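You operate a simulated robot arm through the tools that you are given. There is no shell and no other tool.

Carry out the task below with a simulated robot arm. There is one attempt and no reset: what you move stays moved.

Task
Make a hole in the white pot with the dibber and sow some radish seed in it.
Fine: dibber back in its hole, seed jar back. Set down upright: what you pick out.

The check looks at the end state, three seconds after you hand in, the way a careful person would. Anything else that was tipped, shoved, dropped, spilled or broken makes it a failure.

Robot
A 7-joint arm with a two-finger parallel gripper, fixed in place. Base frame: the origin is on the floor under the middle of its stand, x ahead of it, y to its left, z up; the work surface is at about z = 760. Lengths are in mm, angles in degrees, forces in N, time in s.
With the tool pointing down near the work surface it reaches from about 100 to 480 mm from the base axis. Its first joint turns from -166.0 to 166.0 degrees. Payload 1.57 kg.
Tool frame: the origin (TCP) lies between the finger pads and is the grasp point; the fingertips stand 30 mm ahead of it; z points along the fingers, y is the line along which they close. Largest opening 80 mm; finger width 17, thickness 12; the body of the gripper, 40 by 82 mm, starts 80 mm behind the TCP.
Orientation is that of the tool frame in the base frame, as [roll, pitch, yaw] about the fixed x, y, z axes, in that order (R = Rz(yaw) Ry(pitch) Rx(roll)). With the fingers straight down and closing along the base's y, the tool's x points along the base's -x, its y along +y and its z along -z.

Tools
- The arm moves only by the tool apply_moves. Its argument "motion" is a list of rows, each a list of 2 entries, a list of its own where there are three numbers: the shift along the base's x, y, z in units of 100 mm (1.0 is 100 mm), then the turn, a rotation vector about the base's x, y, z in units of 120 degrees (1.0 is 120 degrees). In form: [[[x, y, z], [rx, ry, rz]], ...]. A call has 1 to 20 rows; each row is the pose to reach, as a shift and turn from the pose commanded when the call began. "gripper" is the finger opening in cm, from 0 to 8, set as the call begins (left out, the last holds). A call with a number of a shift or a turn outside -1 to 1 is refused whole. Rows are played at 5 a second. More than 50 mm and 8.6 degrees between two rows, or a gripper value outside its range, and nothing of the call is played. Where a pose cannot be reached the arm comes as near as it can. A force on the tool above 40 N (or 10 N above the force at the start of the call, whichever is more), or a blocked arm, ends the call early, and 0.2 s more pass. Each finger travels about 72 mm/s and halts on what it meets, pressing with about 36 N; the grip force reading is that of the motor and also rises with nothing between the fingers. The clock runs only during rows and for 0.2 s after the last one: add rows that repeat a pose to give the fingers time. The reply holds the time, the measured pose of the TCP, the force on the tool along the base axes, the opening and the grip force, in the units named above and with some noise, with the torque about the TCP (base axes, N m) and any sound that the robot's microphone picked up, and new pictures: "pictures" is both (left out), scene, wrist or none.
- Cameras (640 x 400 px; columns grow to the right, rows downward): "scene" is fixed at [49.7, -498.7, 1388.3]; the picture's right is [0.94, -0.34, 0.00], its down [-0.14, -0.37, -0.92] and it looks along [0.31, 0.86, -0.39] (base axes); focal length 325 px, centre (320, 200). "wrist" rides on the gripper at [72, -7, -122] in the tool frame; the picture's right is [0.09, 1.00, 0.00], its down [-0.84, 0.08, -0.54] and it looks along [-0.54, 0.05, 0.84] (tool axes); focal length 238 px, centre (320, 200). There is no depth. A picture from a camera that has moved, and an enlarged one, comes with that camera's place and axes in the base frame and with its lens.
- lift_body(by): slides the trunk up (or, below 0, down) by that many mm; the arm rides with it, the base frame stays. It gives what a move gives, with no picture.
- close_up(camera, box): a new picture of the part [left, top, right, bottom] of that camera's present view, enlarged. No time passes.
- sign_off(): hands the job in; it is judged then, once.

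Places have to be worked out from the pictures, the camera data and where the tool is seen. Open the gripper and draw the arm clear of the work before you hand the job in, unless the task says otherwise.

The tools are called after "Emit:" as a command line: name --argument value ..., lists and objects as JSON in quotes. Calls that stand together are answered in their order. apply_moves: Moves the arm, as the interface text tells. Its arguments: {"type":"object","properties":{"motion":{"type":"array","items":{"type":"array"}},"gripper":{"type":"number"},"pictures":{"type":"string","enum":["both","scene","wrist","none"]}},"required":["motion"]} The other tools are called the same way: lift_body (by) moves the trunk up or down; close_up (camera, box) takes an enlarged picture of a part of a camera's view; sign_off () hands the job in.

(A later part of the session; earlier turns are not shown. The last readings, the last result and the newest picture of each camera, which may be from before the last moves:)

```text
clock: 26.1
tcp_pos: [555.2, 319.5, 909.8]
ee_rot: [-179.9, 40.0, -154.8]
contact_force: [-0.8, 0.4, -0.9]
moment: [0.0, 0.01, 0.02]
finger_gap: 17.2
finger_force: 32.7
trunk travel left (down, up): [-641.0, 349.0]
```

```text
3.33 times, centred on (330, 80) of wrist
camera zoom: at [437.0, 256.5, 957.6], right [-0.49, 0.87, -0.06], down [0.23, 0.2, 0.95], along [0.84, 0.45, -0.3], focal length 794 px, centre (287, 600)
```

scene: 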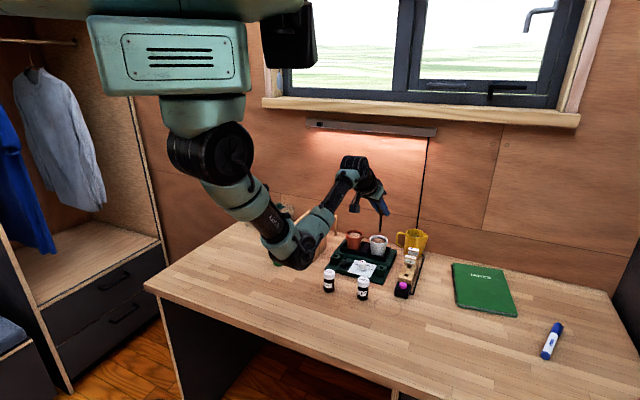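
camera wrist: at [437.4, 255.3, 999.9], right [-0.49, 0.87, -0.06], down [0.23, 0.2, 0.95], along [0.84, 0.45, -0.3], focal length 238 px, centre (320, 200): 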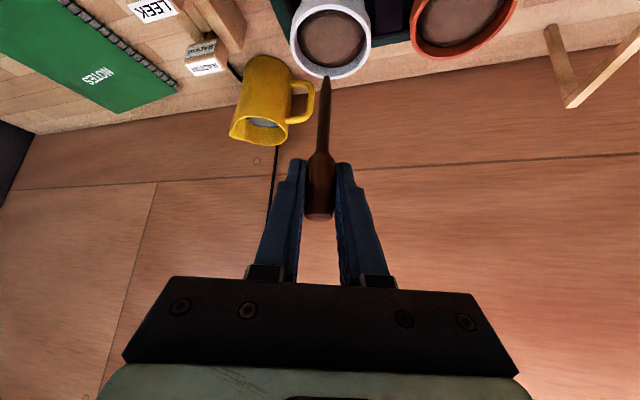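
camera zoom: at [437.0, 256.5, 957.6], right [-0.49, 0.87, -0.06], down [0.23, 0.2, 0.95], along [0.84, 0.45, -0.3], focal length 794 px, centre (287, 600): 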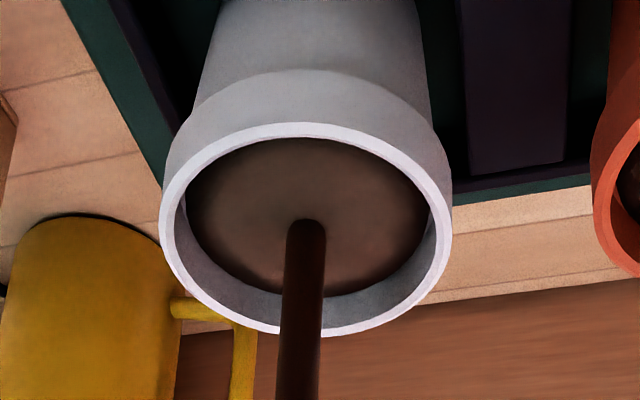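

The tip is about 12 mm into the soil and well centred, with almost no resistance. I'll push another 10 mm for roughly a 22 mm deep hole.

Emit:
apply_moves --motion '[[[0, 0, -0.035], [0, 0, 0]], [[0, 0, -0.07], [0, 0, 0]], [[0, 0, -0.1], [0, 0, 0]], [[0, 0, -0.1], [0, 0, 0]], [[0, 0, -0.1], [0, 0, 0]]]' --pictures "none"

Emit:
close_up --camera "scene" --box '[362, 224, 394, 254]'

Emit:
close_up --camera "wrist" --box '[270, 20, 390, 140]'

```text
clock: 27.3
tcp_pos: [555.4, 318.9, 902.3]
ee_rot: [-180.0, 40.0, -154.8]
contact_force: [0.1, 0.6, -1.1]
moment: [-0.02, 0.0, -0.04]
finger_gap: 16.9
finger_force: 32.2
trunk travel left (down, up): [-641.0, 349.0]
```

```text
13.33 times, centred on (378, 239) of scene
camera zoom: at [49.7, -498.7, 1388.3], right [0.94, -0.34, 0.0], down [-0.14, -0.37, -0.92], along [0.31, 0.86, -0.39], focal length 4330 px, centre (-453, -320)
```

zoom: 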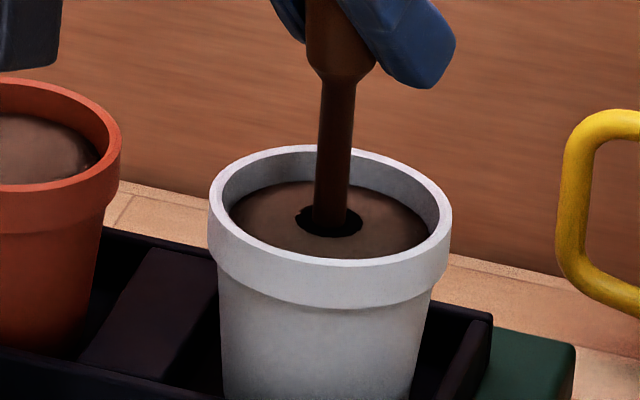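

```text
3.33 times, centred on (330, 80) of wrist
camera zoom: at [436.1, 255.8, 948.2], right [-0.49, 0.87, -0.06], down [0.23, 0.2, 0.95], along [0.84, 0.45, -0.3], focal length 794 px, centre (287, 600)
```

zoom: 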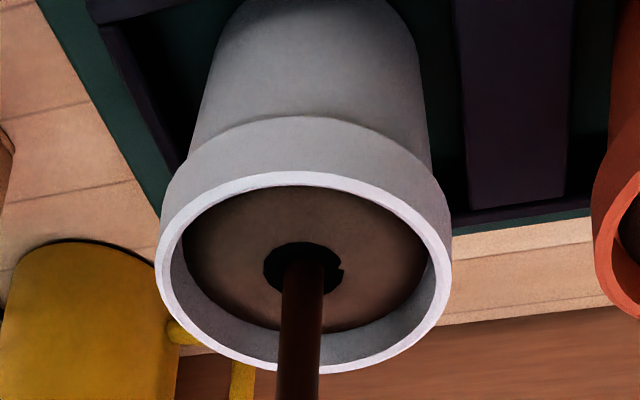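

A clear round hole has formed in the middle of the soil. I'll raise the dibber straight out.

Emit:
apply_moves --motion '[[[0, 0, 0.05], [0, 0, 0]], [[0, 0, 0.12], [0, 0, 0]], [[0, 0, 0.22], [0, 0, 0]], [[0, 0, 0.32], [0, 0, 0]], [[0, 0, 0.42], [0, 0, 0]], [[0, 0, 0.52], [0, 0, 0]], [[0, 0, 0.52], [0, 0, 0]]]' --pictures "none"

Emit:
close_up --camera "scene" --box '[362, 214, 404, 254]'

Emit:
close_up --camera "wrist" --box '[270, 0, 390, 120]'

```text
clock: 28.9
tcp_pos: [555.7, 319.2, 953.3]
ee_rot: [-179.9, 40.0, -154.7]
contact_force: [0.4, -0.5, 0.4]
moment: [0.01, 0.0, -0.01]
finger_gap: 17.3
finger_force: 31.5
trunk travel left (down, up): [-641.0, 349.0]
```

```text
10.00 times, centred on (383, 234) of scene
camera zoom: at [49.7, -498.7, 1388.3], right [0.94, -0.34, 0.0], down [-0.14, -0.37, -0.92], along [0.31, 0.86, -0.39], focal length 3247 px, centre (-310, -140)
```

zoom: 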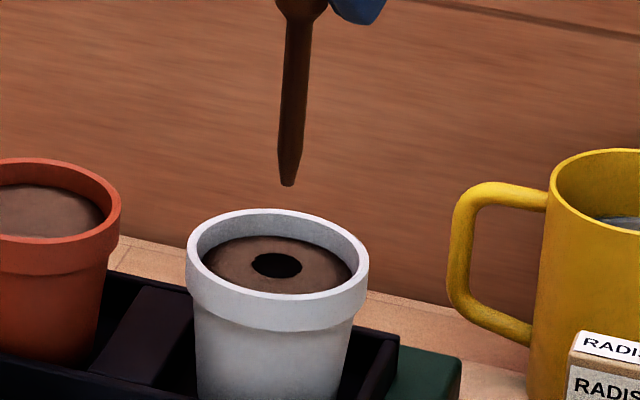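

```text
3.33 times, centred on (330, 60) of wrist
camera zoom: at [437.4, 255.6, 999.5], right [-0.49, 0.87, -0.06], down [0.23, 0.2, 0.95], along [0.84, 0.45, -0.3], focal length 794 px, centre (287, 667)
```

zoom: 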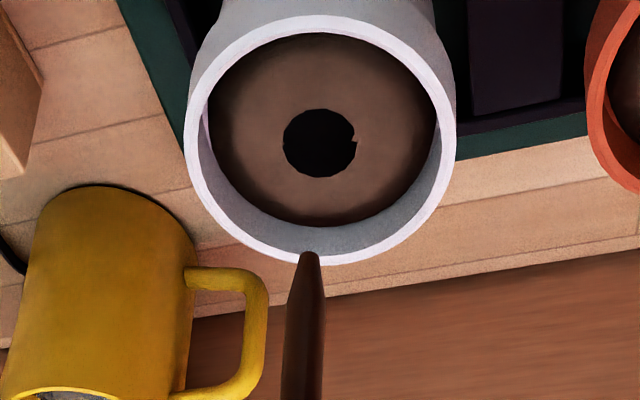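

The hole is clean and centred, at about (556,319). Now I'll carry the dibber back level to above its hole in the stand.

Emit:
apply_moves --motion '[[[0.01, -0.15, 0], [0, 0, 0]], [[0.02, -0.3, 0], [0, 0, 0]], [[0.03, -0.45, 0], [0, 0, 0]], [[0.04, -0.6, 0], [0, 0, 0]], [[0.05, -0.75, 0], [0, 0, 0]], [[0.06, -0.9, 0], [0, 0, 0]]]' --pictures "none"

Emit:
apply_moves --motion '[[[0.01, -0.15, 0], [0, 0, 0]], [[0.02, -0.3, 0], [0, 0, 0]], [[0.03, -0.45, 0], [0, 0, 0]], [[0.033, -0.55, 0], [0, 0, 0]], [[0.033, -0.62, 0], [0, 0, 0]], [[0.033, -0.62, 0], [0, 0, 0]], [[0.033, -0.62, -0.2], [0, 0, 0]], [[0.033, -0.62, -0.25], [0, 0, 0]], [[0.033, -0.62, -0.25], [0, 0, 0]]]' --pictures "both"

Emit:
close_up --camera "wrist" --box '[270, 0, 390, 120]'

Emit:
close_up --camera "scene" --box '[394, 230, 430, 290]'

```text
clock: 30.3
tcp_pos: [560.1, 229.2, 952.7]
ee_rot: [-179.7, 40.0, -154.7]
contact_force: [-0.4, 0.3, -0.7]
moment: [-0.03, 0.01, -0.01]
finger_gap: 17.2
finger_force: 32.8
trunk travel left (down, up): [-641.0, 349.0]
```

```text
clock: 32.3
tcp_pos: [565.3, 166.4, 928.2]
ee_rot: [-179.8, 40.0, -154.9]
contact_force: [0.5, -0.3, -0.1]
moment: [-0.01, 0.01, 0.03]
finger_gap: 17.4
finger_force: 32.4
trunk travel left (down, up): [-641.0, 349.0]
camera wrist: at [446.2, 103.7, 974.1], right [-0.49, 0.87, -0.06], down [0.23, 0.2, 0.95], along [0.84, 0.45, -0.3], focal length 238 px, centre (320, 200)
```

scene: 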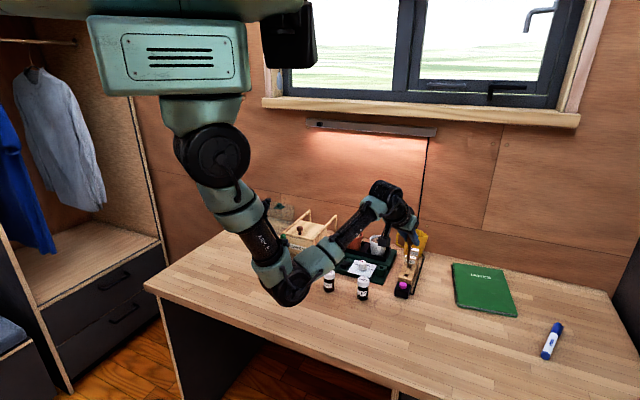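
wrist: 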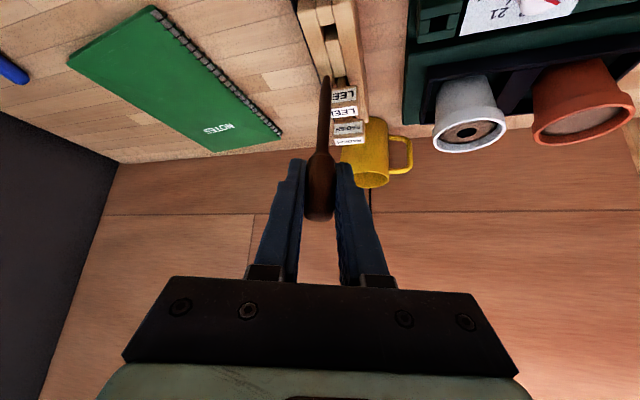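

```text
3.33 times, centred on (330, 60) of wrist
camera zoom: at [446.2, 103.7, 974.1], right [-0.49, 0.87, -0.06], down [0.23, 0.2, 0.95], along [0.84, 0.45, -0.3], focal length 794 px, centre (287, 667)
```

zoom: 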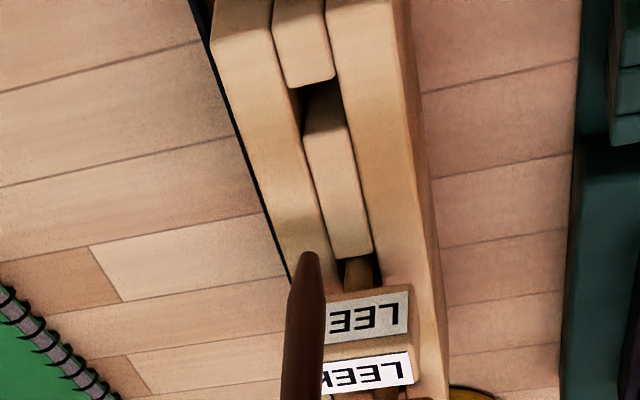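

```text
6.67 times, centred on (412, 260) of scene
camera zoom: at [49.7, -498.7, 1388.3], right [0.94, -0.34, 0.0], down [-0.14, -0.37, -0.92], along [0.31, 0.86, -0.39], focal length 2165 px, centre (-293, -200)
```

zoom: 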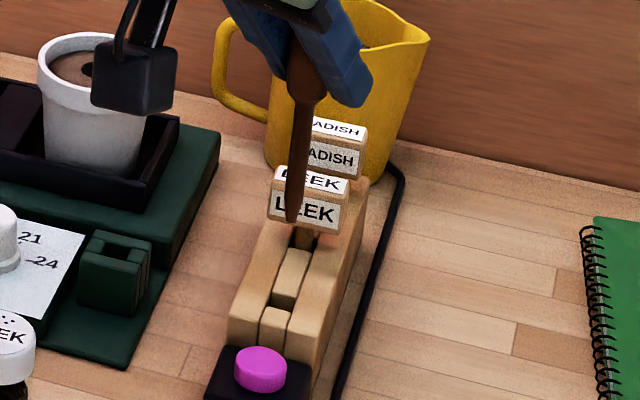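

I'm over the stand at the recorded position, and the square hole in the stand projects to about (564,166), which agrees. I'll lower to just at the hole's entry and check.

Emit:
apply_moves --motion '[[[0, 0, -0.1], [0, 0, 0]], [[0, 0, -0.2], [0, 0, 0]], [[0, 0, -0.3], [0, 0, 0]], [[0, 0, -0.36], [0, 0, 0]], [[0, 0, -0.36], [0, 0, 0]]]' --pictures "none"

Emit:
close_up --camera "wrist" --box '[270, 10, 370, 110]'

Emit:
close_up --camera "scene" --box '[394, 240, 430, 290]'

```text
clock: 33.5
tcp_pos: [565.6, 166.0, 890.8]
ee_rot: [-179.9, 40.0, -154.6]
contact_force: [-0.2, 0.9, -0.8]
moment: [0.02, 0.02, -0.01]
finger_gap: 17.1
finger_force: 32.2
trunk travel left (down, up): [-641.0, 349.0]
```

```text
4.00 times, centred on (320, 60) of wrist
camera zoom: at [446.9, 103.2, 938.3], right [-0.49, 0.87, -0.06], down [0.23, 0.2, 0.95], along [0.84, 0.45, -0.3], focal length 953 px, centre (320, 760)
```

zoom: 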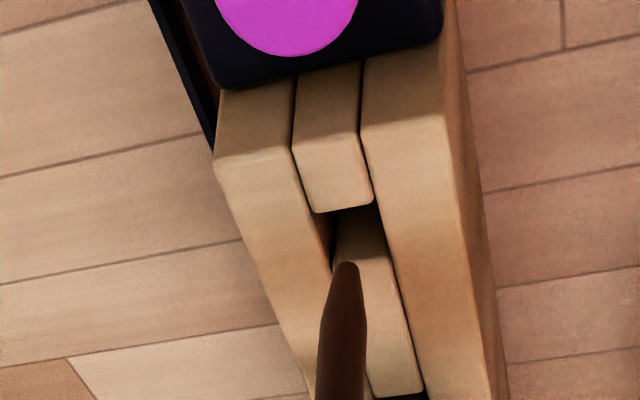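

```text
8.00 times, centred on (412, 265) of scene
camera zoom: at [49.7, -498.7, 1388.3], right [0.94, -0.34, 0.0], down [-0.14, -0.37, -0.92], along [0.31, 0.86, -0.39], focal length 2598 px, centre (-416, -320)
```

zoom: 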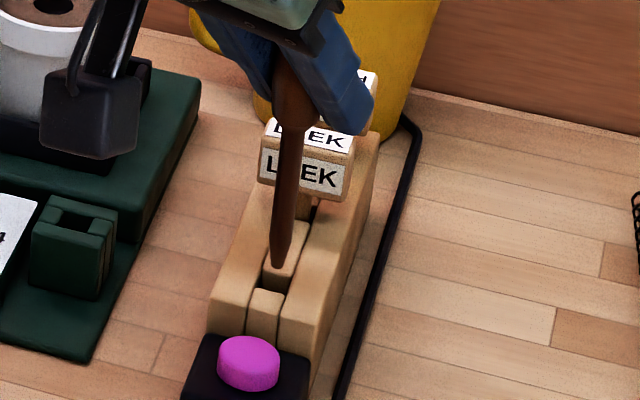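

The tip is right at the mouth of the hole and lined up. I'll lower the remaining 42 mm in small steps, watching the force.

Emit:
apply_moves --motion '[[[0, 0, -0.04], [0, 0, 0]], [[0, 0, -0.08], [0, 0, 0]], [[0, 0, -0.12], [0, 0, 0]], [[0, 0, -0.16], [0, 0, 0]], [[0, 0, -0.2], [0, 0, 0]], [[0, 0, -0.2], [0, 0, 0]]]' --pictures "none"

Emit:
close_up --camera "wrist" --box '[270, 10, 370, 110]'

```text
clock: 34.9
tcp_pos: [565.2, 165.4, 873.6]
ee_rot: [-179.8, 39.9, -154.8]
contact_force: [-0.3, -0.5, -0.2]
moment: [0.02, 0.02, -0.03]
finger_gap: 17.2
finger_force: 32.3
trunk travel left (down, up): [-641.0, 349.0]
```

```text
4.00 times, centred on (320, 60) of wrist
camera zoom: at [446.6, 104.1, 919.1], right [-0.49, 0.87, -0.06], down [0.23, 0.2, 0.95], along [0.84, 0.45, -0.3], focal length 953 px, centre (320, 760)
```

zoom: 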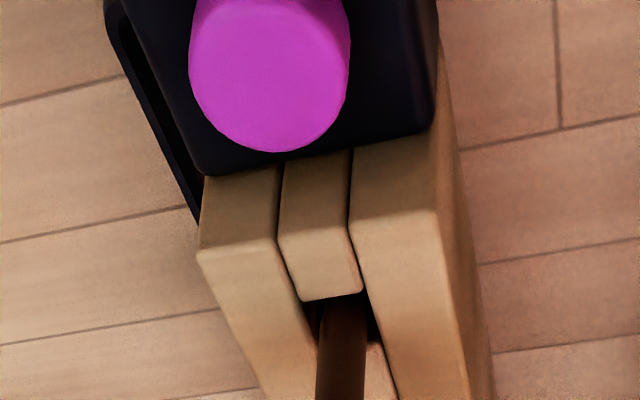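

The shaft is entering cleanly with no side force. I'll lower the last 22 mm to the original height.

Emit:
apply_moves --motion '[[[0, 0, -0.05], [0, 0, 0]], [[0, 0, -0.1], [0, 0, 0]], [[0, 0, -0.15], [0, 0, 0]], [[0, 0, -0.19], [0, 0, 0]], [[0, 0, -0.215], [0, 0, 0]], [[0, 0, -0.215], [0, 0, 0]]]' --pictures "none"

Emit:
close_up --camera "wrist" --box '[250, 30, 410, 230]'

Emit:
close_up --camera "scene" --box '[394, 240, 430, 300]'

```text
clock: 36.3
tcp_pos: [565.3, 165.8, 850.9]
ee_rot: [-179.9, 40.1, -154.8]
contact_force: [0.1, -0.1, 0.1]
moment: [-0.02, -0.01, -0.01]
finger_gap: 17.3
finger_force: 32.0
trunk travel left (down, up): [-641.0, 349.0]
```

```text
2.00 times, centred on (330, 130) of wrist
camera zoom: at [447.0, 103.5, 897.3], right [-0.49, 0.87, -0.06], down [0.23, 0.2, 0.95], along [0.84, 0.45, -0.3], focal length 477 px, centre (300, 340)
```

zoom: 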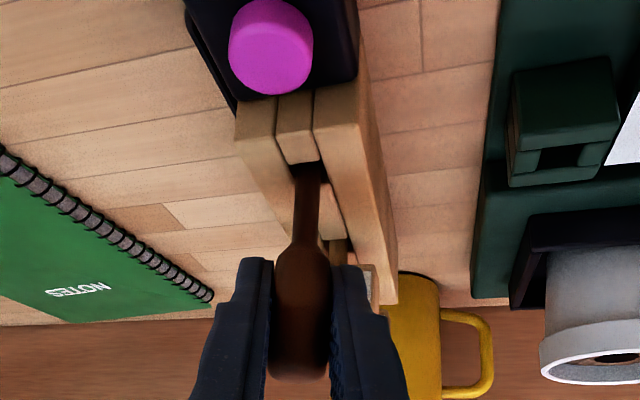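

```text
6.67 times, centred on (412, 270) of scene
camera zoom: at [49.7, -498.7, 1388.3], right [0.94, -0.34, 0.0], down [-0.14, -0.37, -0.92], along [0.31, 0.86, -0.39], focal length 2165 px, centre (-293, -267)
```

zoom: 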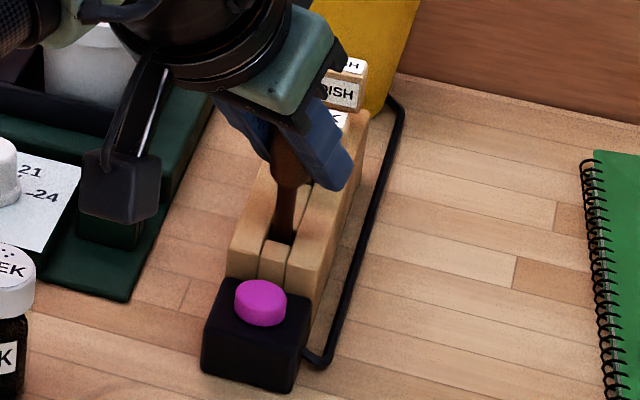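

The view matches the original grasp picture, so the dibber is seated. I'll release by opening to 50 mm.

Emit:
apply_moves --motion '[[[0, 0, 0], [0, 0, 0]], [[0, 0, 0], [0, 0, 0]], [[0, 0, 0], [0, 0, 0]], [[0, 0, 0], [0, 0, 0]]]' --gripper 5 --pictures "none"

Emit:
close_up --camera "wrist" --box '[250, 30, 410, 230]'

```text
clock: 37.3
tcp_pos: [565.5, 166.9, 851.4]
ee_rot: [-179.9, 40.0, -154.8]
contact_force: [-0.6, 0.1, 0.6]
moment: [-0.01, 0.02, -0.02]
finger_gap: 50.0
finger_force: 0.0
trunk travel left (down, up): [-641.0, 349.0]
```

```text
2.00 times, centred on (330, 130) of wrist
camera zoom: at [447.0, 103.5, 897.5], right [-0.49, 0.87, -0.06], down [0.23, 0.2, 0.95], along [0.84, 0.45, -0.3], focal length 477 px, centre (300, 340)
```

zoom: 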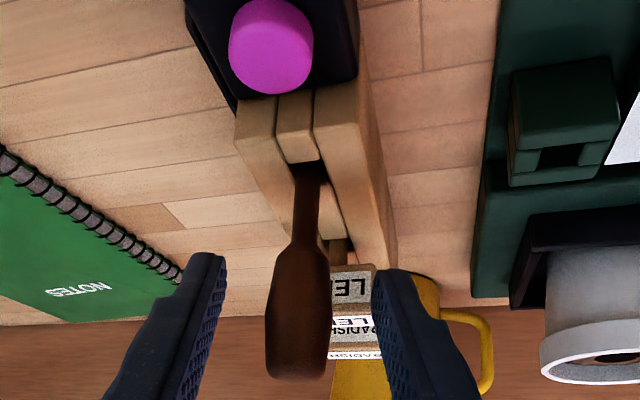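

The dibber stands by itself in its hole. I'll back the gripper out along the approach line by 100 mm.

Emit:
apply_moves --motion '[[[-0.116, -0.054, 0.153], [0, 0, 0]], [[-0.233, -0.109, 0.306], [0, 0, 0]], [[-0.35, -0.163, 0.46], [0, 0, 0]], [[-0.466, -0.217, 0.613], [0, 0, 0]], [[-0.583, -0.272, 0.766], [0, 0, 0]], [[-0.7, -0.3, 0.95], [0, 0, 0]]]' --pictures "both"

Emit:
close_up --camera "wrist" --box '[250, 0, 410, 180]'

Emit:
close_up --camera "scene" --box '[310, 220, 430, 310]'

```text
clock: 38.7
tcp_pos: [495.0, 136.2, 947.5]
ee_rot: [-179.9, 40.0, -154.7]
contact_force: [-0.1, 0.7, -0.5]
moment: [-0.02, -0.01, 0.01]
finger_gap: 50.0
finger_force: 0.1
trunk travel left (down, up): [-641.0, 349.0]
camera wrist: at [377.0, 73.5, 993.6], right [-0.49, 0.87, -0.06], down [0.23, 0.2, 0.95], along [0.84, 0.45, -0.3], focal length 238 px, centre (320, 200)
```

scene: 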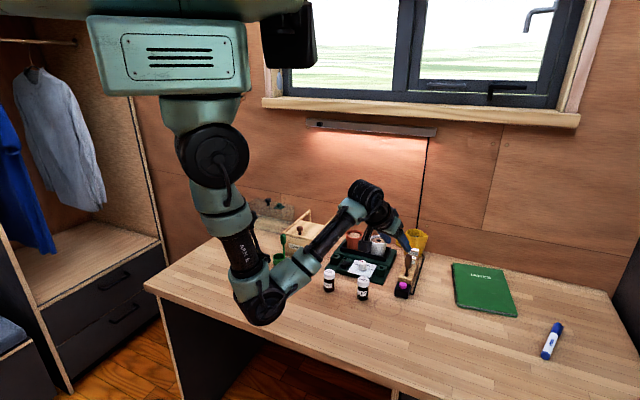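
wrist: 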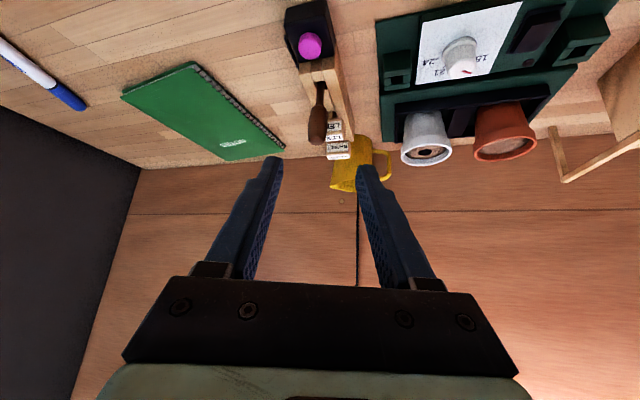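

```text
2.22 times, centred on (330, 90) of wrist
camera zoom: at [377.0, 73.5, 993.6], right [-0.49, 0.87, -0.06], down [0.23, 0.2, 0.95], along [0.84, 0.45, -0.3], focal length 530 px, centre (298, 444)
```

zoom: 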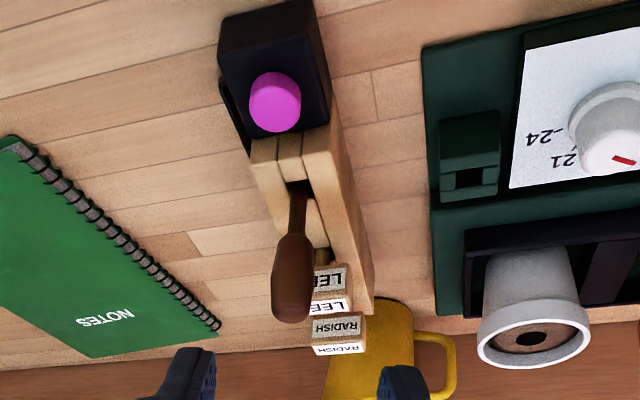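

```text
4.44 times, centred on (370, 265) of scene
camera zoom: at [49.7, -498.7, 1388.3], right [0.94, -0.34, 0.0], down [-0.14, -0.37, -0.92], along [0.31, 0.86, -0.39], focal length 1443 px, centre (98, -89)
```

zoom: 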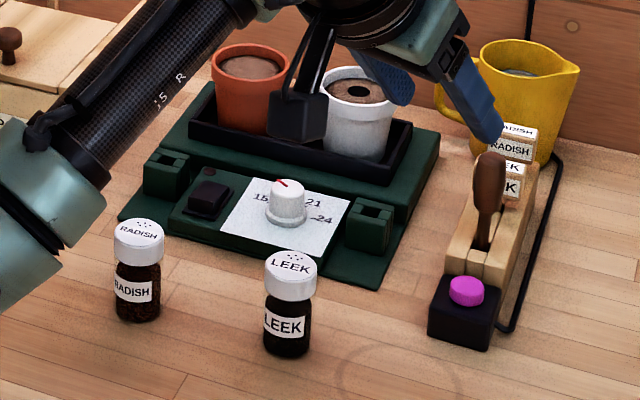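

The dibber is back upright in its hole. Before touching the jar, I'll rehearse the pouring orientation in free air, starting by tilting to about 60° and moving to a clear height.

Emit:
apply_moves --motion '[[[-0.05, 0.15, 0.2], [0.0235, -0.0504, 0]], [[-0.1, 0.35, 0.4], [0.0469, -0.1007, 0]], [[-0.15, 0.6, 0.5], [0.0704, -0.1511, 0]], [[-0.15, 0.8, 0.5], [0.0704, -0.1511, 0]], [[-0.15, 1.0, 0.5], [0.0704, -0.1511, 0]], [[-0.15, 1.0, 0.5], [0.0704, -0.1511, 0]]]' --pictures "none"

```text
clock: 40.1
tcp_pos: [480.9, 237.7, 995.7]
ee_rot: [-179.7, 60.0, -154.6]
contact_force: [0.1, 0.1, -0.1]
moment: [-0.01, -0.04, -0.01]
finger_gap: 50.0
finger_force: 0.1
trunk travel left (down, up): [-641.0, 349.0]
```

Tilt 60° was reached. Now I'll rehearse a roll about the tool axis, in the sense I expect has the longer range, by about 118° in free air.

Emit:
apply_moves --motion '[[[0, 0, 0], [0.0549, 0.0256, -0.035]], [[0, 0, 0], [0.1099, 0.0512, -0.07]], [[0, 0, 0], [0.1648, 0.0769, -0.105]], [[0, 0, 0], [0.2198, 0.1025, -0.14]], [[0, 0, 0], [0.2747, 0.1281, -0.175]], [[0, 0, 0], [0.3297, 0.1537, -0.21]], [[0, 0, 0], [0.3846, 0.1793, -0.245]], [[0, 0, 0], [0.4395, 0.205, -0.28]], [[0, 0, 0], [0.4945, 0.2306, -0.315]], [[0, 0, 0], [0.5494, 0.2562, -0.35]], [[0, 0, 0], [0.6044, 0.2818, -0.385]], [[0, 0, 0], [0.6593, 0.3074, -0.42]], [[0, 0, 0], [0.7143, 0.3331, -0.455]], [[0, 0, 0], [0.7692, 0.3587, -0.49]]]' --pictures "scene"

```text
clock: 43.1
tcp_pos: [480.4, 236.5, 996.0]
ee_rot: [123.2, -23.7, 100.3]
contact_force: [-0.5, -0.9, 0.1]
moment: [0.03, 0.0, 0.01]
finger_gap: 50.2
finger_force: 0.1
trunk travel left (down, up): [-641.0, 349.0]
```

scene: 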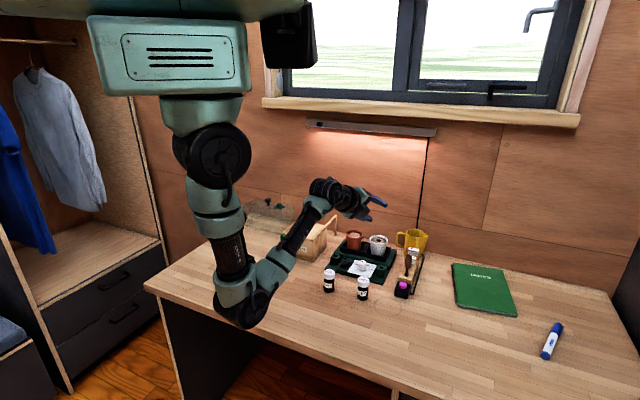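

The 118° roll went through without a limit. I'll continue another 60° to see whether a full 180° is available.

Emit:
apply_moves --motion '[[[0, 0, 0], [0.0549, 0.0256, -0.035]], [[0, 0, 0], [0.1099, 0.0512, -0.07]], [[0, 0, 0], [0.1648, 0.0769, -0.105]], [[0, 0, 0], [0.2198, 0.1025, -0.14]], [[0, 0, 0], [0.2747, 0.1281, -0.175]], [[0, 0, 0], [0.3297, 0.1537, -0.21]], [[0, 0, 0], [0.3846, 0.1793, -0.245]], [[0, 0, 0], [0.408, 0.1903, -0.26]], [[0, 0, 0], [0.408, 0.1903, -0.26]]]' --pictures "both"

```text
clock: 45.1
tcp_pos: [479.3, 235.8, 997.0]
ee_rot: [179.8, -60.1, 25.3]
contact_force: [0.3, 0.7, 0.0]
moment: [-0.02, 0.01, -0.05]
finger_gap: 49.9
finger_force: 0.1
trunk travel left (down, up): [-641.0, 349.0]
camera wrist: at [412.3, 213.9, 1118.4], right [0.46, -0.88, 0.08], down [-0.77, -0.45, -0.45], along [0.44, 0.15, -0.89], focal length 238 px, centre (320, 200)
```

scene: 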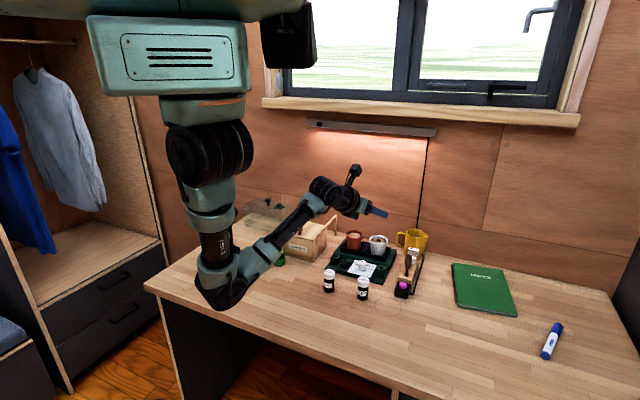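
wrist: 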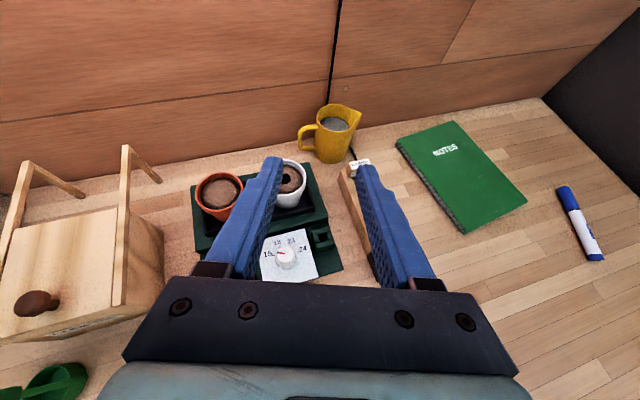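

The full 180° roll is reachable, and it gives a good view with the camera on top. I'll grasp the jar like this at a low tilt and pour by rolling back, so next I move above the radish jar while tilting the tool to 15° below horizontal, fingers fully open.

Emit:
apply_moves --motion '[[[-0.2, 0, 0], [0.0106, -0.0227, 0]], [[-0.4, 0, 0], [0.0211, -0.0453, 0]], [[-0.6, 0, 0], [0.0317, -0.068, 0]], [[-0.8, 0, 0], [0.0422, -0.0906, 0]], [[-1.0, 0, 0], [0.0528, -0.1133, 0]], [[-1.0, 0, 0], [0.0528, -0.1133, 0]]]' --gripper 8 --pictures "both"

```text
clock: 46.5
tcp_pos: [378.2, 235.6, 996.4]
ee_rot: [179.2, -74.9, 25.9]
contact_force: [0.3, -0.7, 0.2]
moment: [0.03, 0.02, -0.02]
finger_gap: 79.9
finger_force: 0.1
trunk travel left (down, up): [-641.0, 349.0]
camera wrist: at [285.5, 199.7, 1096.7], right [0.44, -0.89, 0.09], down [-0.64, -0.39, -0.67], along [0.63, 0.24, -0.74], focal length 238 px, centre (320, 200)
```

scene: 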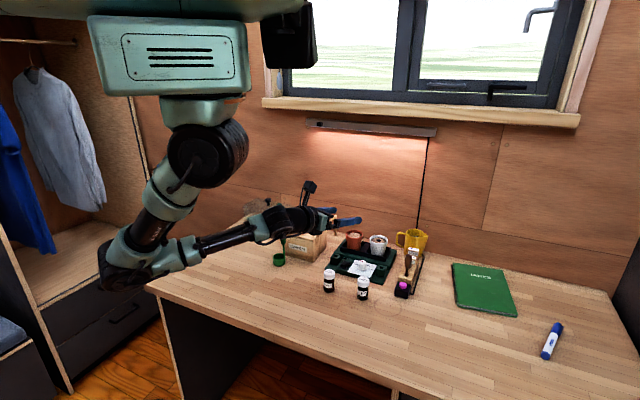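
wrist: 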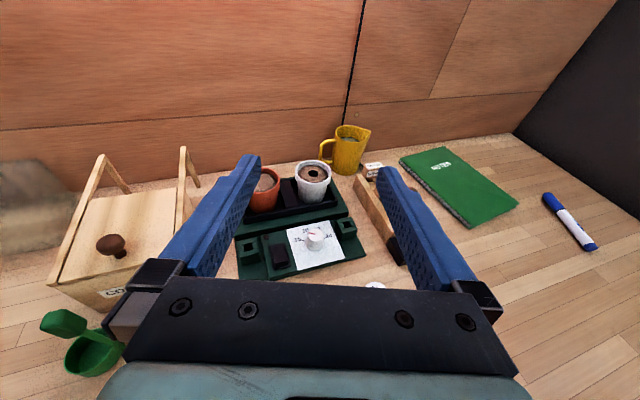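

The arm is in position with its elbow well off the desk. I'll move to directly above the radish jar, at (343,228,900), and check the alignment with the wrist camera.

Emit:
apply_moves --motion '[[[-0.1, -0.02, -0.25], [0, 0, 0]], [[-0.2, -0.04, -0.5], [0, 0, 0]], [[-0.3, -0.06, -0.75], [0, 0, 0]], [[-0.354, -0.076, -0.96], [0, 0, 0]], [[-0.354, -0.076, -0.96], [0, 0, 0]]]' --pictures "both"

Emit:
close_up --camera "wrist" --box '[220, 140, 440, 300]'

```text
clock: 47.7
tcp_pos: [342.4, 229.3, 901.3]
ee_rot: [179.2, -75.0, 25.8]
contact_force: [0.2, -0.9, -0.3]
moment: [0.0, 0.0, -0.03]
finger_gap: 79.7
finger_force: 0.0
trunk travel left (down, up): [-641.0, 349.0]
camera wrist: at [250.1, 192.6, 1000.6], right [0.44, -0.89, 0.09], down [-0.64, -0.39, -0.67], along [0.63, 0.24, -0.74], focal length 238 px, centre (320, 200)
```

scene: 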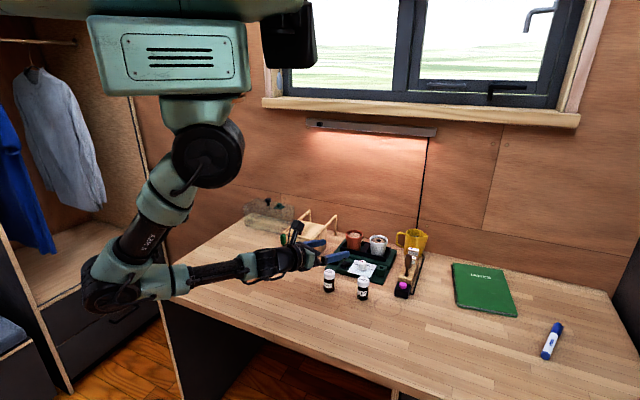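
wrist: 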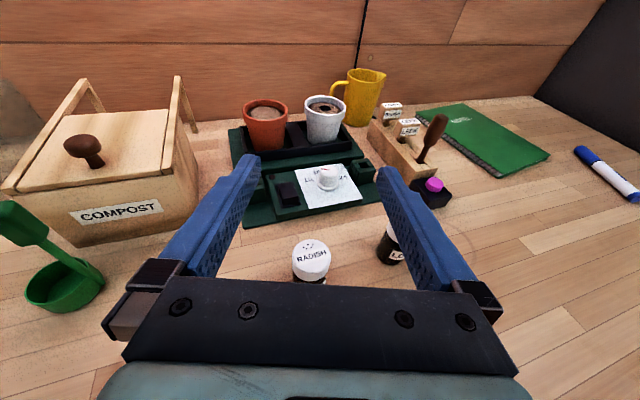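

```text
2.50 times, centred on (330, 220) of wrist
camera zoom: at [250.1, 192.6, 1000.6], right [0.44, -0.89, 0.09], down [-0.64, -0.39, -0.67], along [0.63, 0.24, -0.74], focal length 596 px, centre (295, 150)
```

zoom: 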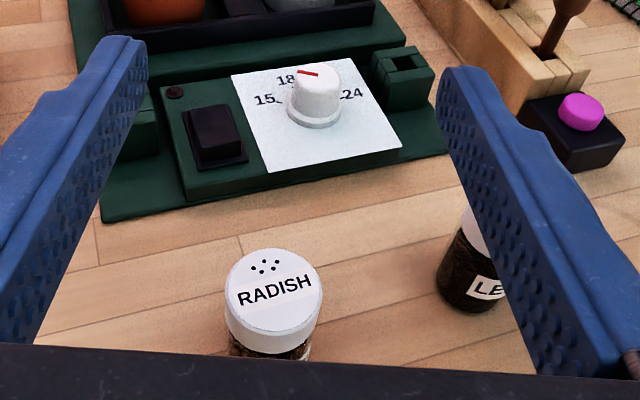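

The jar's lid is at (342.6,228.3), right below the TCP, and its sprinkle holes are on the far side at offset ≈(+7,+6.5). I'll narrow the fingers to 60 mm and descend 60 mm, then check.

Emit:
apply_moves --motion '[[[0, -0.01, -0.15], [0, 0, 0]], [[0, -0.01, -0.3], [0, 0, 0]], [[0, -0.01, -0.45], [0, 0, 0]], [[0, -0.01, -0.6], [0, 0, 0]], [[0, -0.01, -0.6], [0, 0, 0]]]' --gripper 6 --pictures "both"

Emit:
close_up --camera "wrist" --box '[220, 140, 440, 300]'

Emit:
close_up --camera "scene" --box '[270, 220, 390, 310]'

```text
clock: 48.9
tcp_pos: [344.2, 228.3, 838.9]
ee_rot: [179.2, -75.0, 25.7]
contact_force: [-0.1, -0.8, 0.1]
moment: [0.0, -0.04, 0.02]
finger_gap: 60.0
finger_force: 0.0
trunk travel left (down, up): [-641.0, 349.0]
camera wrist: at [250.8, 191.5, 939.7], right [0.44, -0.89, 0.09], down [-0.64, -0.39, -0.67], along [0.63, 0.24, -0.74], focal length 238 px, centre (320, 200)
```

scene: 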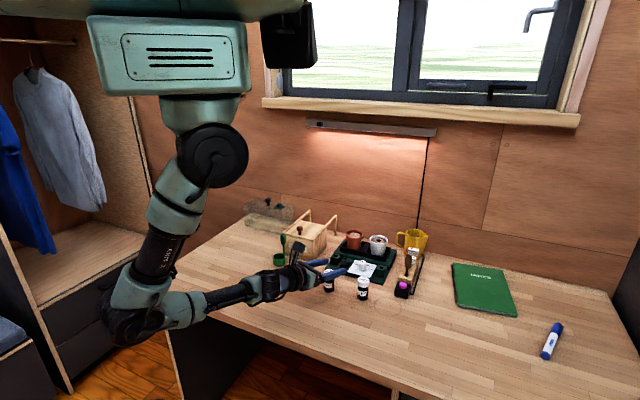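
wrist: 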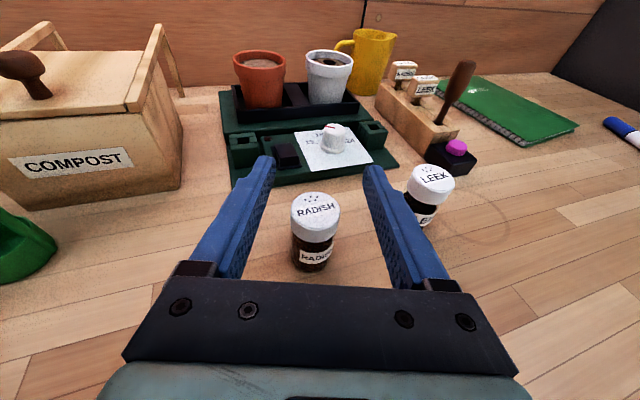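

```text
2.50 times, centred on (330, 220) of wrist
camera zoom: at [250.8, 191.5, 939.7], right [0.44, -0.89, 0.09], down [-0.64, -0.39, -0.67], along [0.63, 0.24, -0.74], focal length 596 px, centre (295, 150)
```

zoom: 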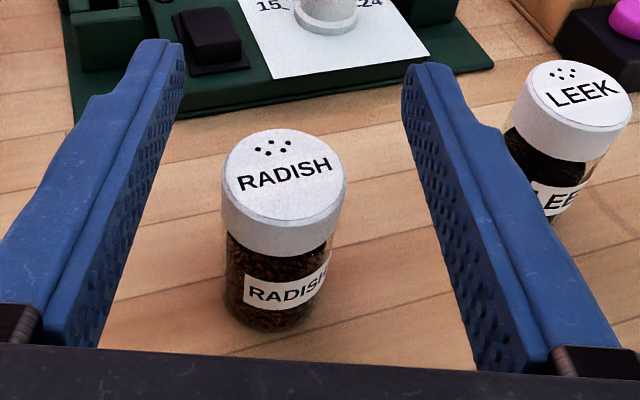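

```text
4.44 times, centred on (330, 265) of scene
camera zoom: at [49.7, -498.7, 1388.3], right [0.94, -0.34, 0.0], down [-0.14, -0.37, -0.92], along [0.31, 0.86, -0.39], focal length 1443 px, centre (276, -89)
```

zoom: 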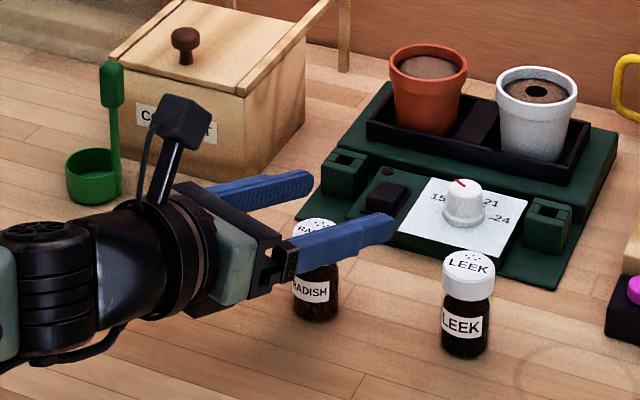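

The jar sits well between the open fingers, about 1–2 mm left of centre. I'll nudge by that and lower 54 mm so the pads meet the glass body below the lid.

Emit:
apply_moves --motion '[[[-0.005, 0.012, -0.14], [0, 0, 0]], [[-0.005, 0.012, -0.28], [0, 0, 0]], [[-0.005, 0.012, -0.42], [0, 0, 0]], [[-0.005, 0.012, -0.54], [0, 0, 0]], [[-0.005, 0.012, -0.54], [0, 0, 0]]]' --pictures "both"

Emit:
close_up --camera "wrist" --box '[220, 100, 440, 290]'

Emit:
close_up --camera "scene" --box '[290, 240, 380, 310]'

```text
clock: 50.1
tcp_pos: [344.5, 228.6, 785.7]
ee_rot: [179.3, -75.0, 25.7]
contact_force: [-0.1, -0.4, -0.9]
moment: [-0.01, 0.03, -0.01]
finger_gap: 59.9
finger_force: 0.1
trunk travel left (down, up): [-641.0, 349.0]
camera wrist: at [251.0, 192.7, 885.9], right [0.44, -0.89, 0.09], down [-0.64, -0.39, -0.67], along [0.63, 0.24, -0.74], focal length 238 px, centre (320, 200)
```

scene: 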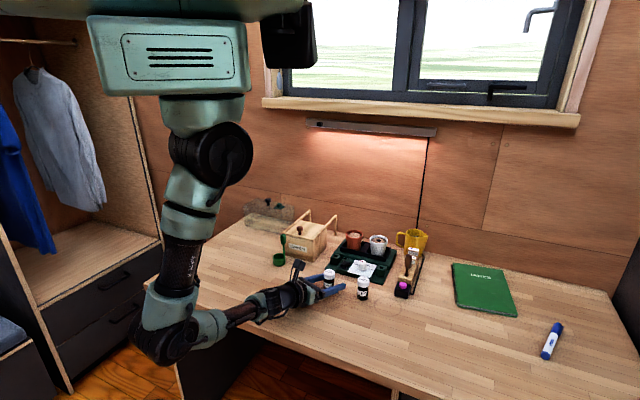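
wrist: 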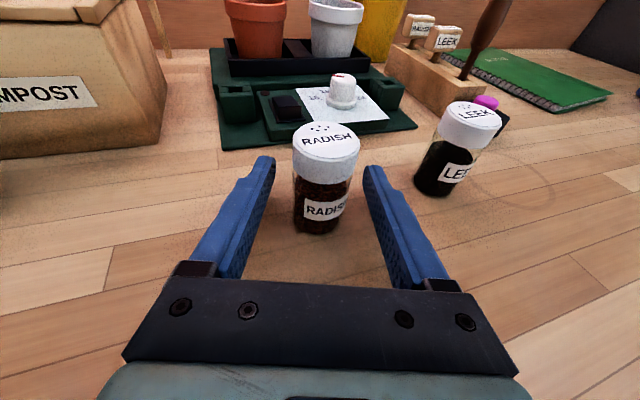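

```text
2.11 times, centred on (330, 195) of wrist
camera zoom: at [251.0, 192.7, 885.9], right [0.44, -0.89, 0.09], down [-0.64, -0.39, -0.67], along [0.63, 0.24, -0.74], focal length 502 px, centre (299, 210)
```

zoom: 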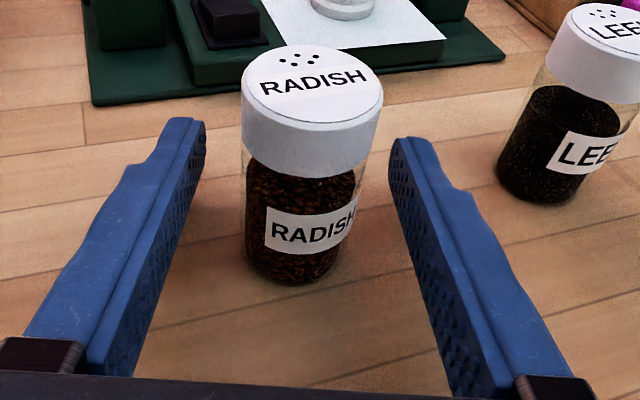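

```text
5.71 times, centred on (335, 275) of scene
camera zoom: at [49.7, -498.7, 1388.3], right [0.94, -0.34, 0.0], down [-0.14, -0.37, -0.92], along [0.31, 0.86, -0.39], focal length 1856 px, centre (234, -229)
```

zoom: 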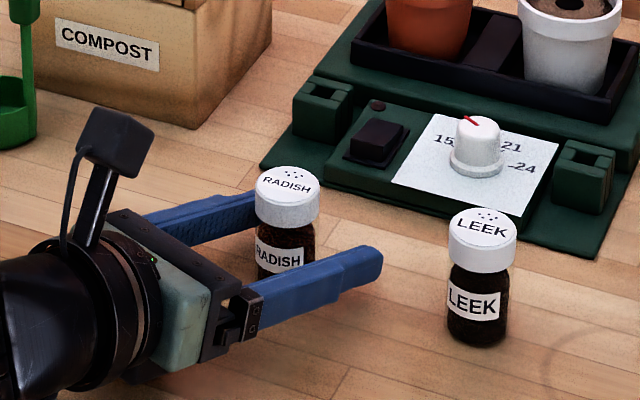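

The TCP projects onto the jar's axis just below the lid, so I'll close the fingers on the glass.

Emit:
apply_moves --motion '[[[0, 0, 0], [0, 0, 0]], [[0, 0, 0], [0, 0, 0]], [[0, 0, 0], [0, 0, 0]], [[0, 0, 0], [0, 0, 0]], [[0, 0, 0], [0, 0, 0]]]' --gripper 1 --pictures "wrist"

Emit:
close_up --camera "wrist" --box '[220, 100, 440, 290]'

Emit:
close_up --camera "scene" --box '[290, 240, 380, 310]'

```text
clock: 51.3
tcp_pos: [344.9, 228.4, 785.8]
ee_rot: [179.2, -74.9, 25.9]
contact_force: [0.0, 0.2, 0.3]
moment: [0.03, -0.03, 0.0]
finger_gap: 31.2
finger_force: 36.0
trunk travel left (down, up): [-641.0, 349.0]
camera wrist: at [250.9, 192.8, 886.1], right [0.44, -0.89, 0.09], down [-0.64, -0.39, -0.67], along [0.63, 0.24, -0.74], focal length 238 px, centre (320, 200)
```

wrist: 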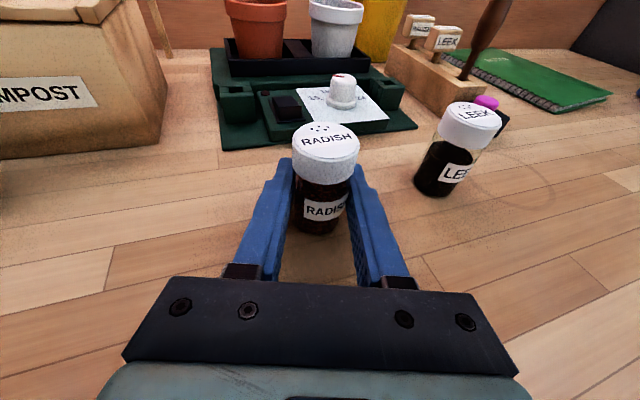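

```text
2.11 times, centred on (330, 195) of wrist
camera zoom: at [250.9, 192.8, 886.1], right [0.44, -0.89, 0.09], down [-0.64, -0.39, -0.67], along [0.63, 0.24, -0.74], focal length 502 px, centre (299, 210)
```

zoom: 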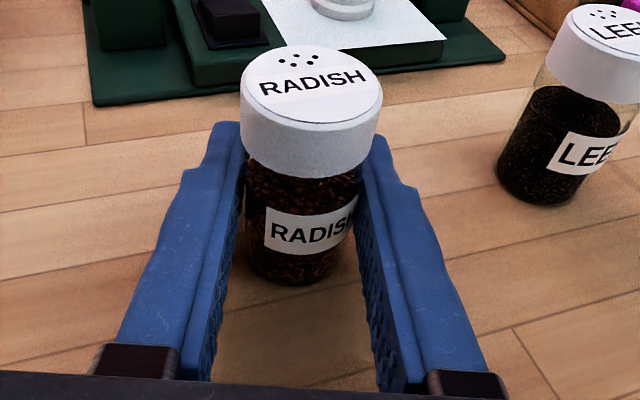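

```text
5.71 times, centred on (335, 275) of scene
camera zoom: at [49.7, -498.7, 1388.3], right [0.94, -0.34, 0.0], down [-0.14, -0.37, -0.92], along [0.31, 0.86, -0.39], focal length 1856 px, centre (234, -229)
```

zoom: 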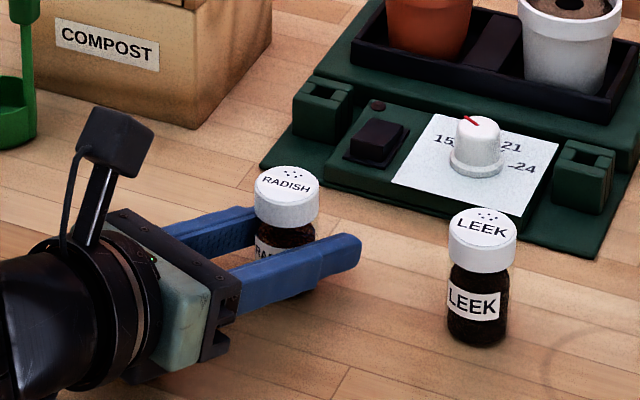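

The grip is solid (gap 31 mm, 36 N) with no jar movement. The lid top is about 34 mm above the TCP and the holes are at about (+7.5,+7.3,+34) from it. I'll lift straight up 100 mm.

Emit:
apply_moves --motion '[[[0, 0, 0.06], [0, 0, 0]], [[0, 0, 0.16], [0, 0, 0]], [[0, 0, 0.3], [0, 0, 0]], [[0, 0, 0.48], [0, 0, 0]], [[0, 0, 0.66], [0, 0, 0]], [[0, 0, 0.84], [0, 0, 0]], [[0, 0, 1.0], [0, 0, 0]], [[0, 0, 1.0], [0, 0, 0]]]' --pictures "both"

Emit:
close_up --camera "wrist" --box '[220, 100, 440, 290]'

```text
clock: 53.1
tcp_pos: [343.5, 228.0, 885.4]
ee_rot: [179.1, -75.0, 25.9]
contact_force: [0.0, 0.4, -0.1]
moment: [0.02, 0.02, 0.04]
finger_gap: 31.3
finger_force: 36.6
trunk travel left (down, up): [-641.0, 349.0]
camera wrist: at [250.8, 193.0, 985.9], right [0.44, -0.89, 0.09], down [-0.64, -0.39, -0.67], along [0.63, 0.24, -0.74], focal length 238 px, centre (320, 200)
```

scene: 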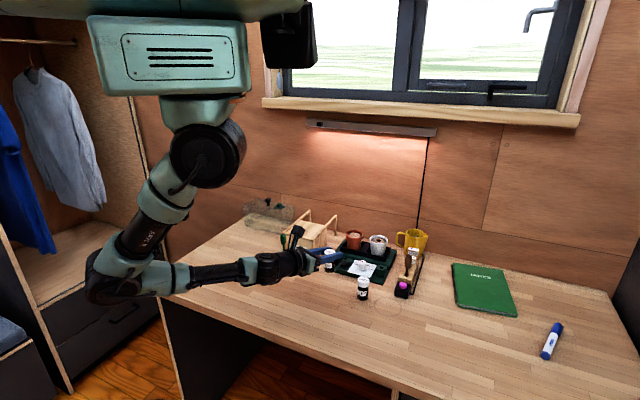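
wrist: 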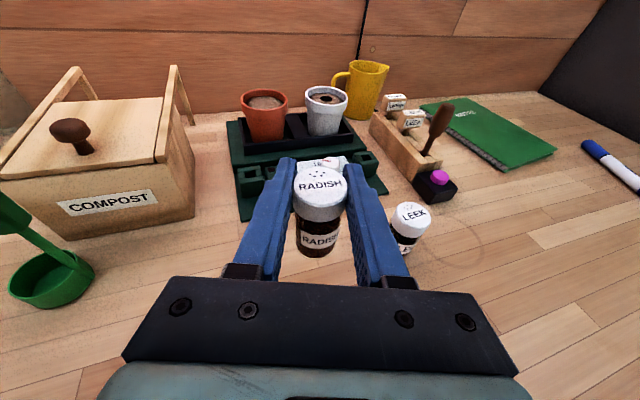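

```text
2.11 times, centred on (330, 195) of wrist
camera zoom: at [250.8, 193.0, 985.9], right [0.44, -0.89, 0.09], down [-0.64, -0.39, -0.67], along [0.63, 0.24, -0.74], focal length 502 px, centre (299, 210)
```

zoom: 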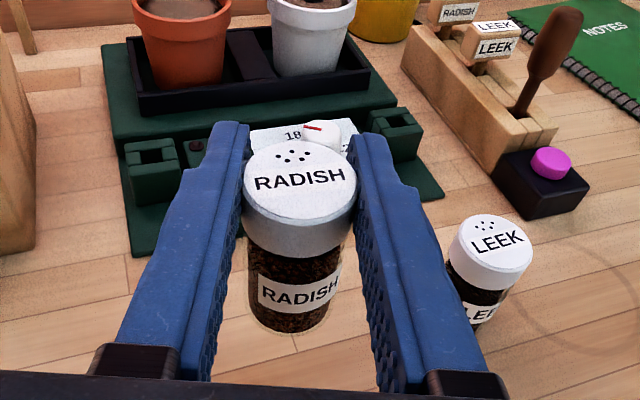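

The jar appears to sit lower in the grip than before. I'll look closely before moving on.

Emit:
close_up --camera "scene" --box '[290, 230, 380, 305]'

Emit:
close_up --camera "wrist" --box '[270, 140, 380, 270]'

```text
5.33 times, centred on (335, 268) of scene
camera zoom: at [49.7, -498.7, 1388.3], right [0.94, -0.34, 0.0], down [-0.14, -0.37, -0.92], along [0.31, 0.86, -0.39], focal length 1732 px, centre (240, -160)
```

zoom: 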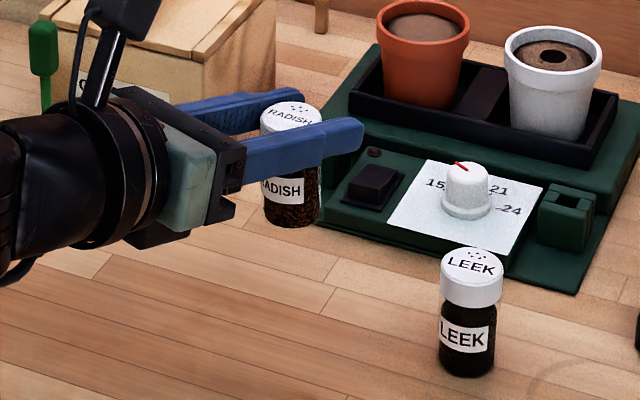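

```text
3.08 times, centred on (325, 205) of wrist
camera zoom: at [250.8, 193.0, 985.9], right [0.44, -0.89, 0.09], down [-0.64, -0.39, -0.67], along [0.63, 0.24, -0.74], focal length 733 px, centre (305, 185)
```

zoom: 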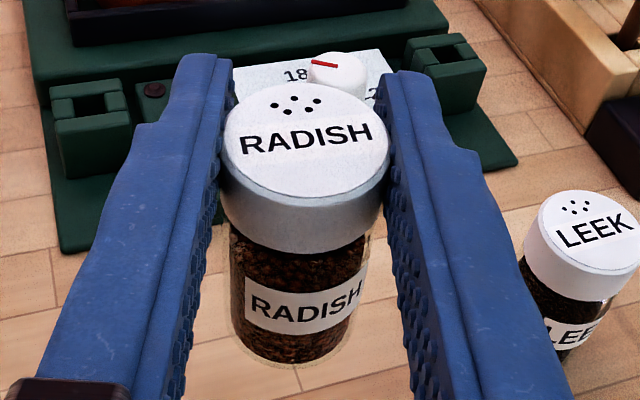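

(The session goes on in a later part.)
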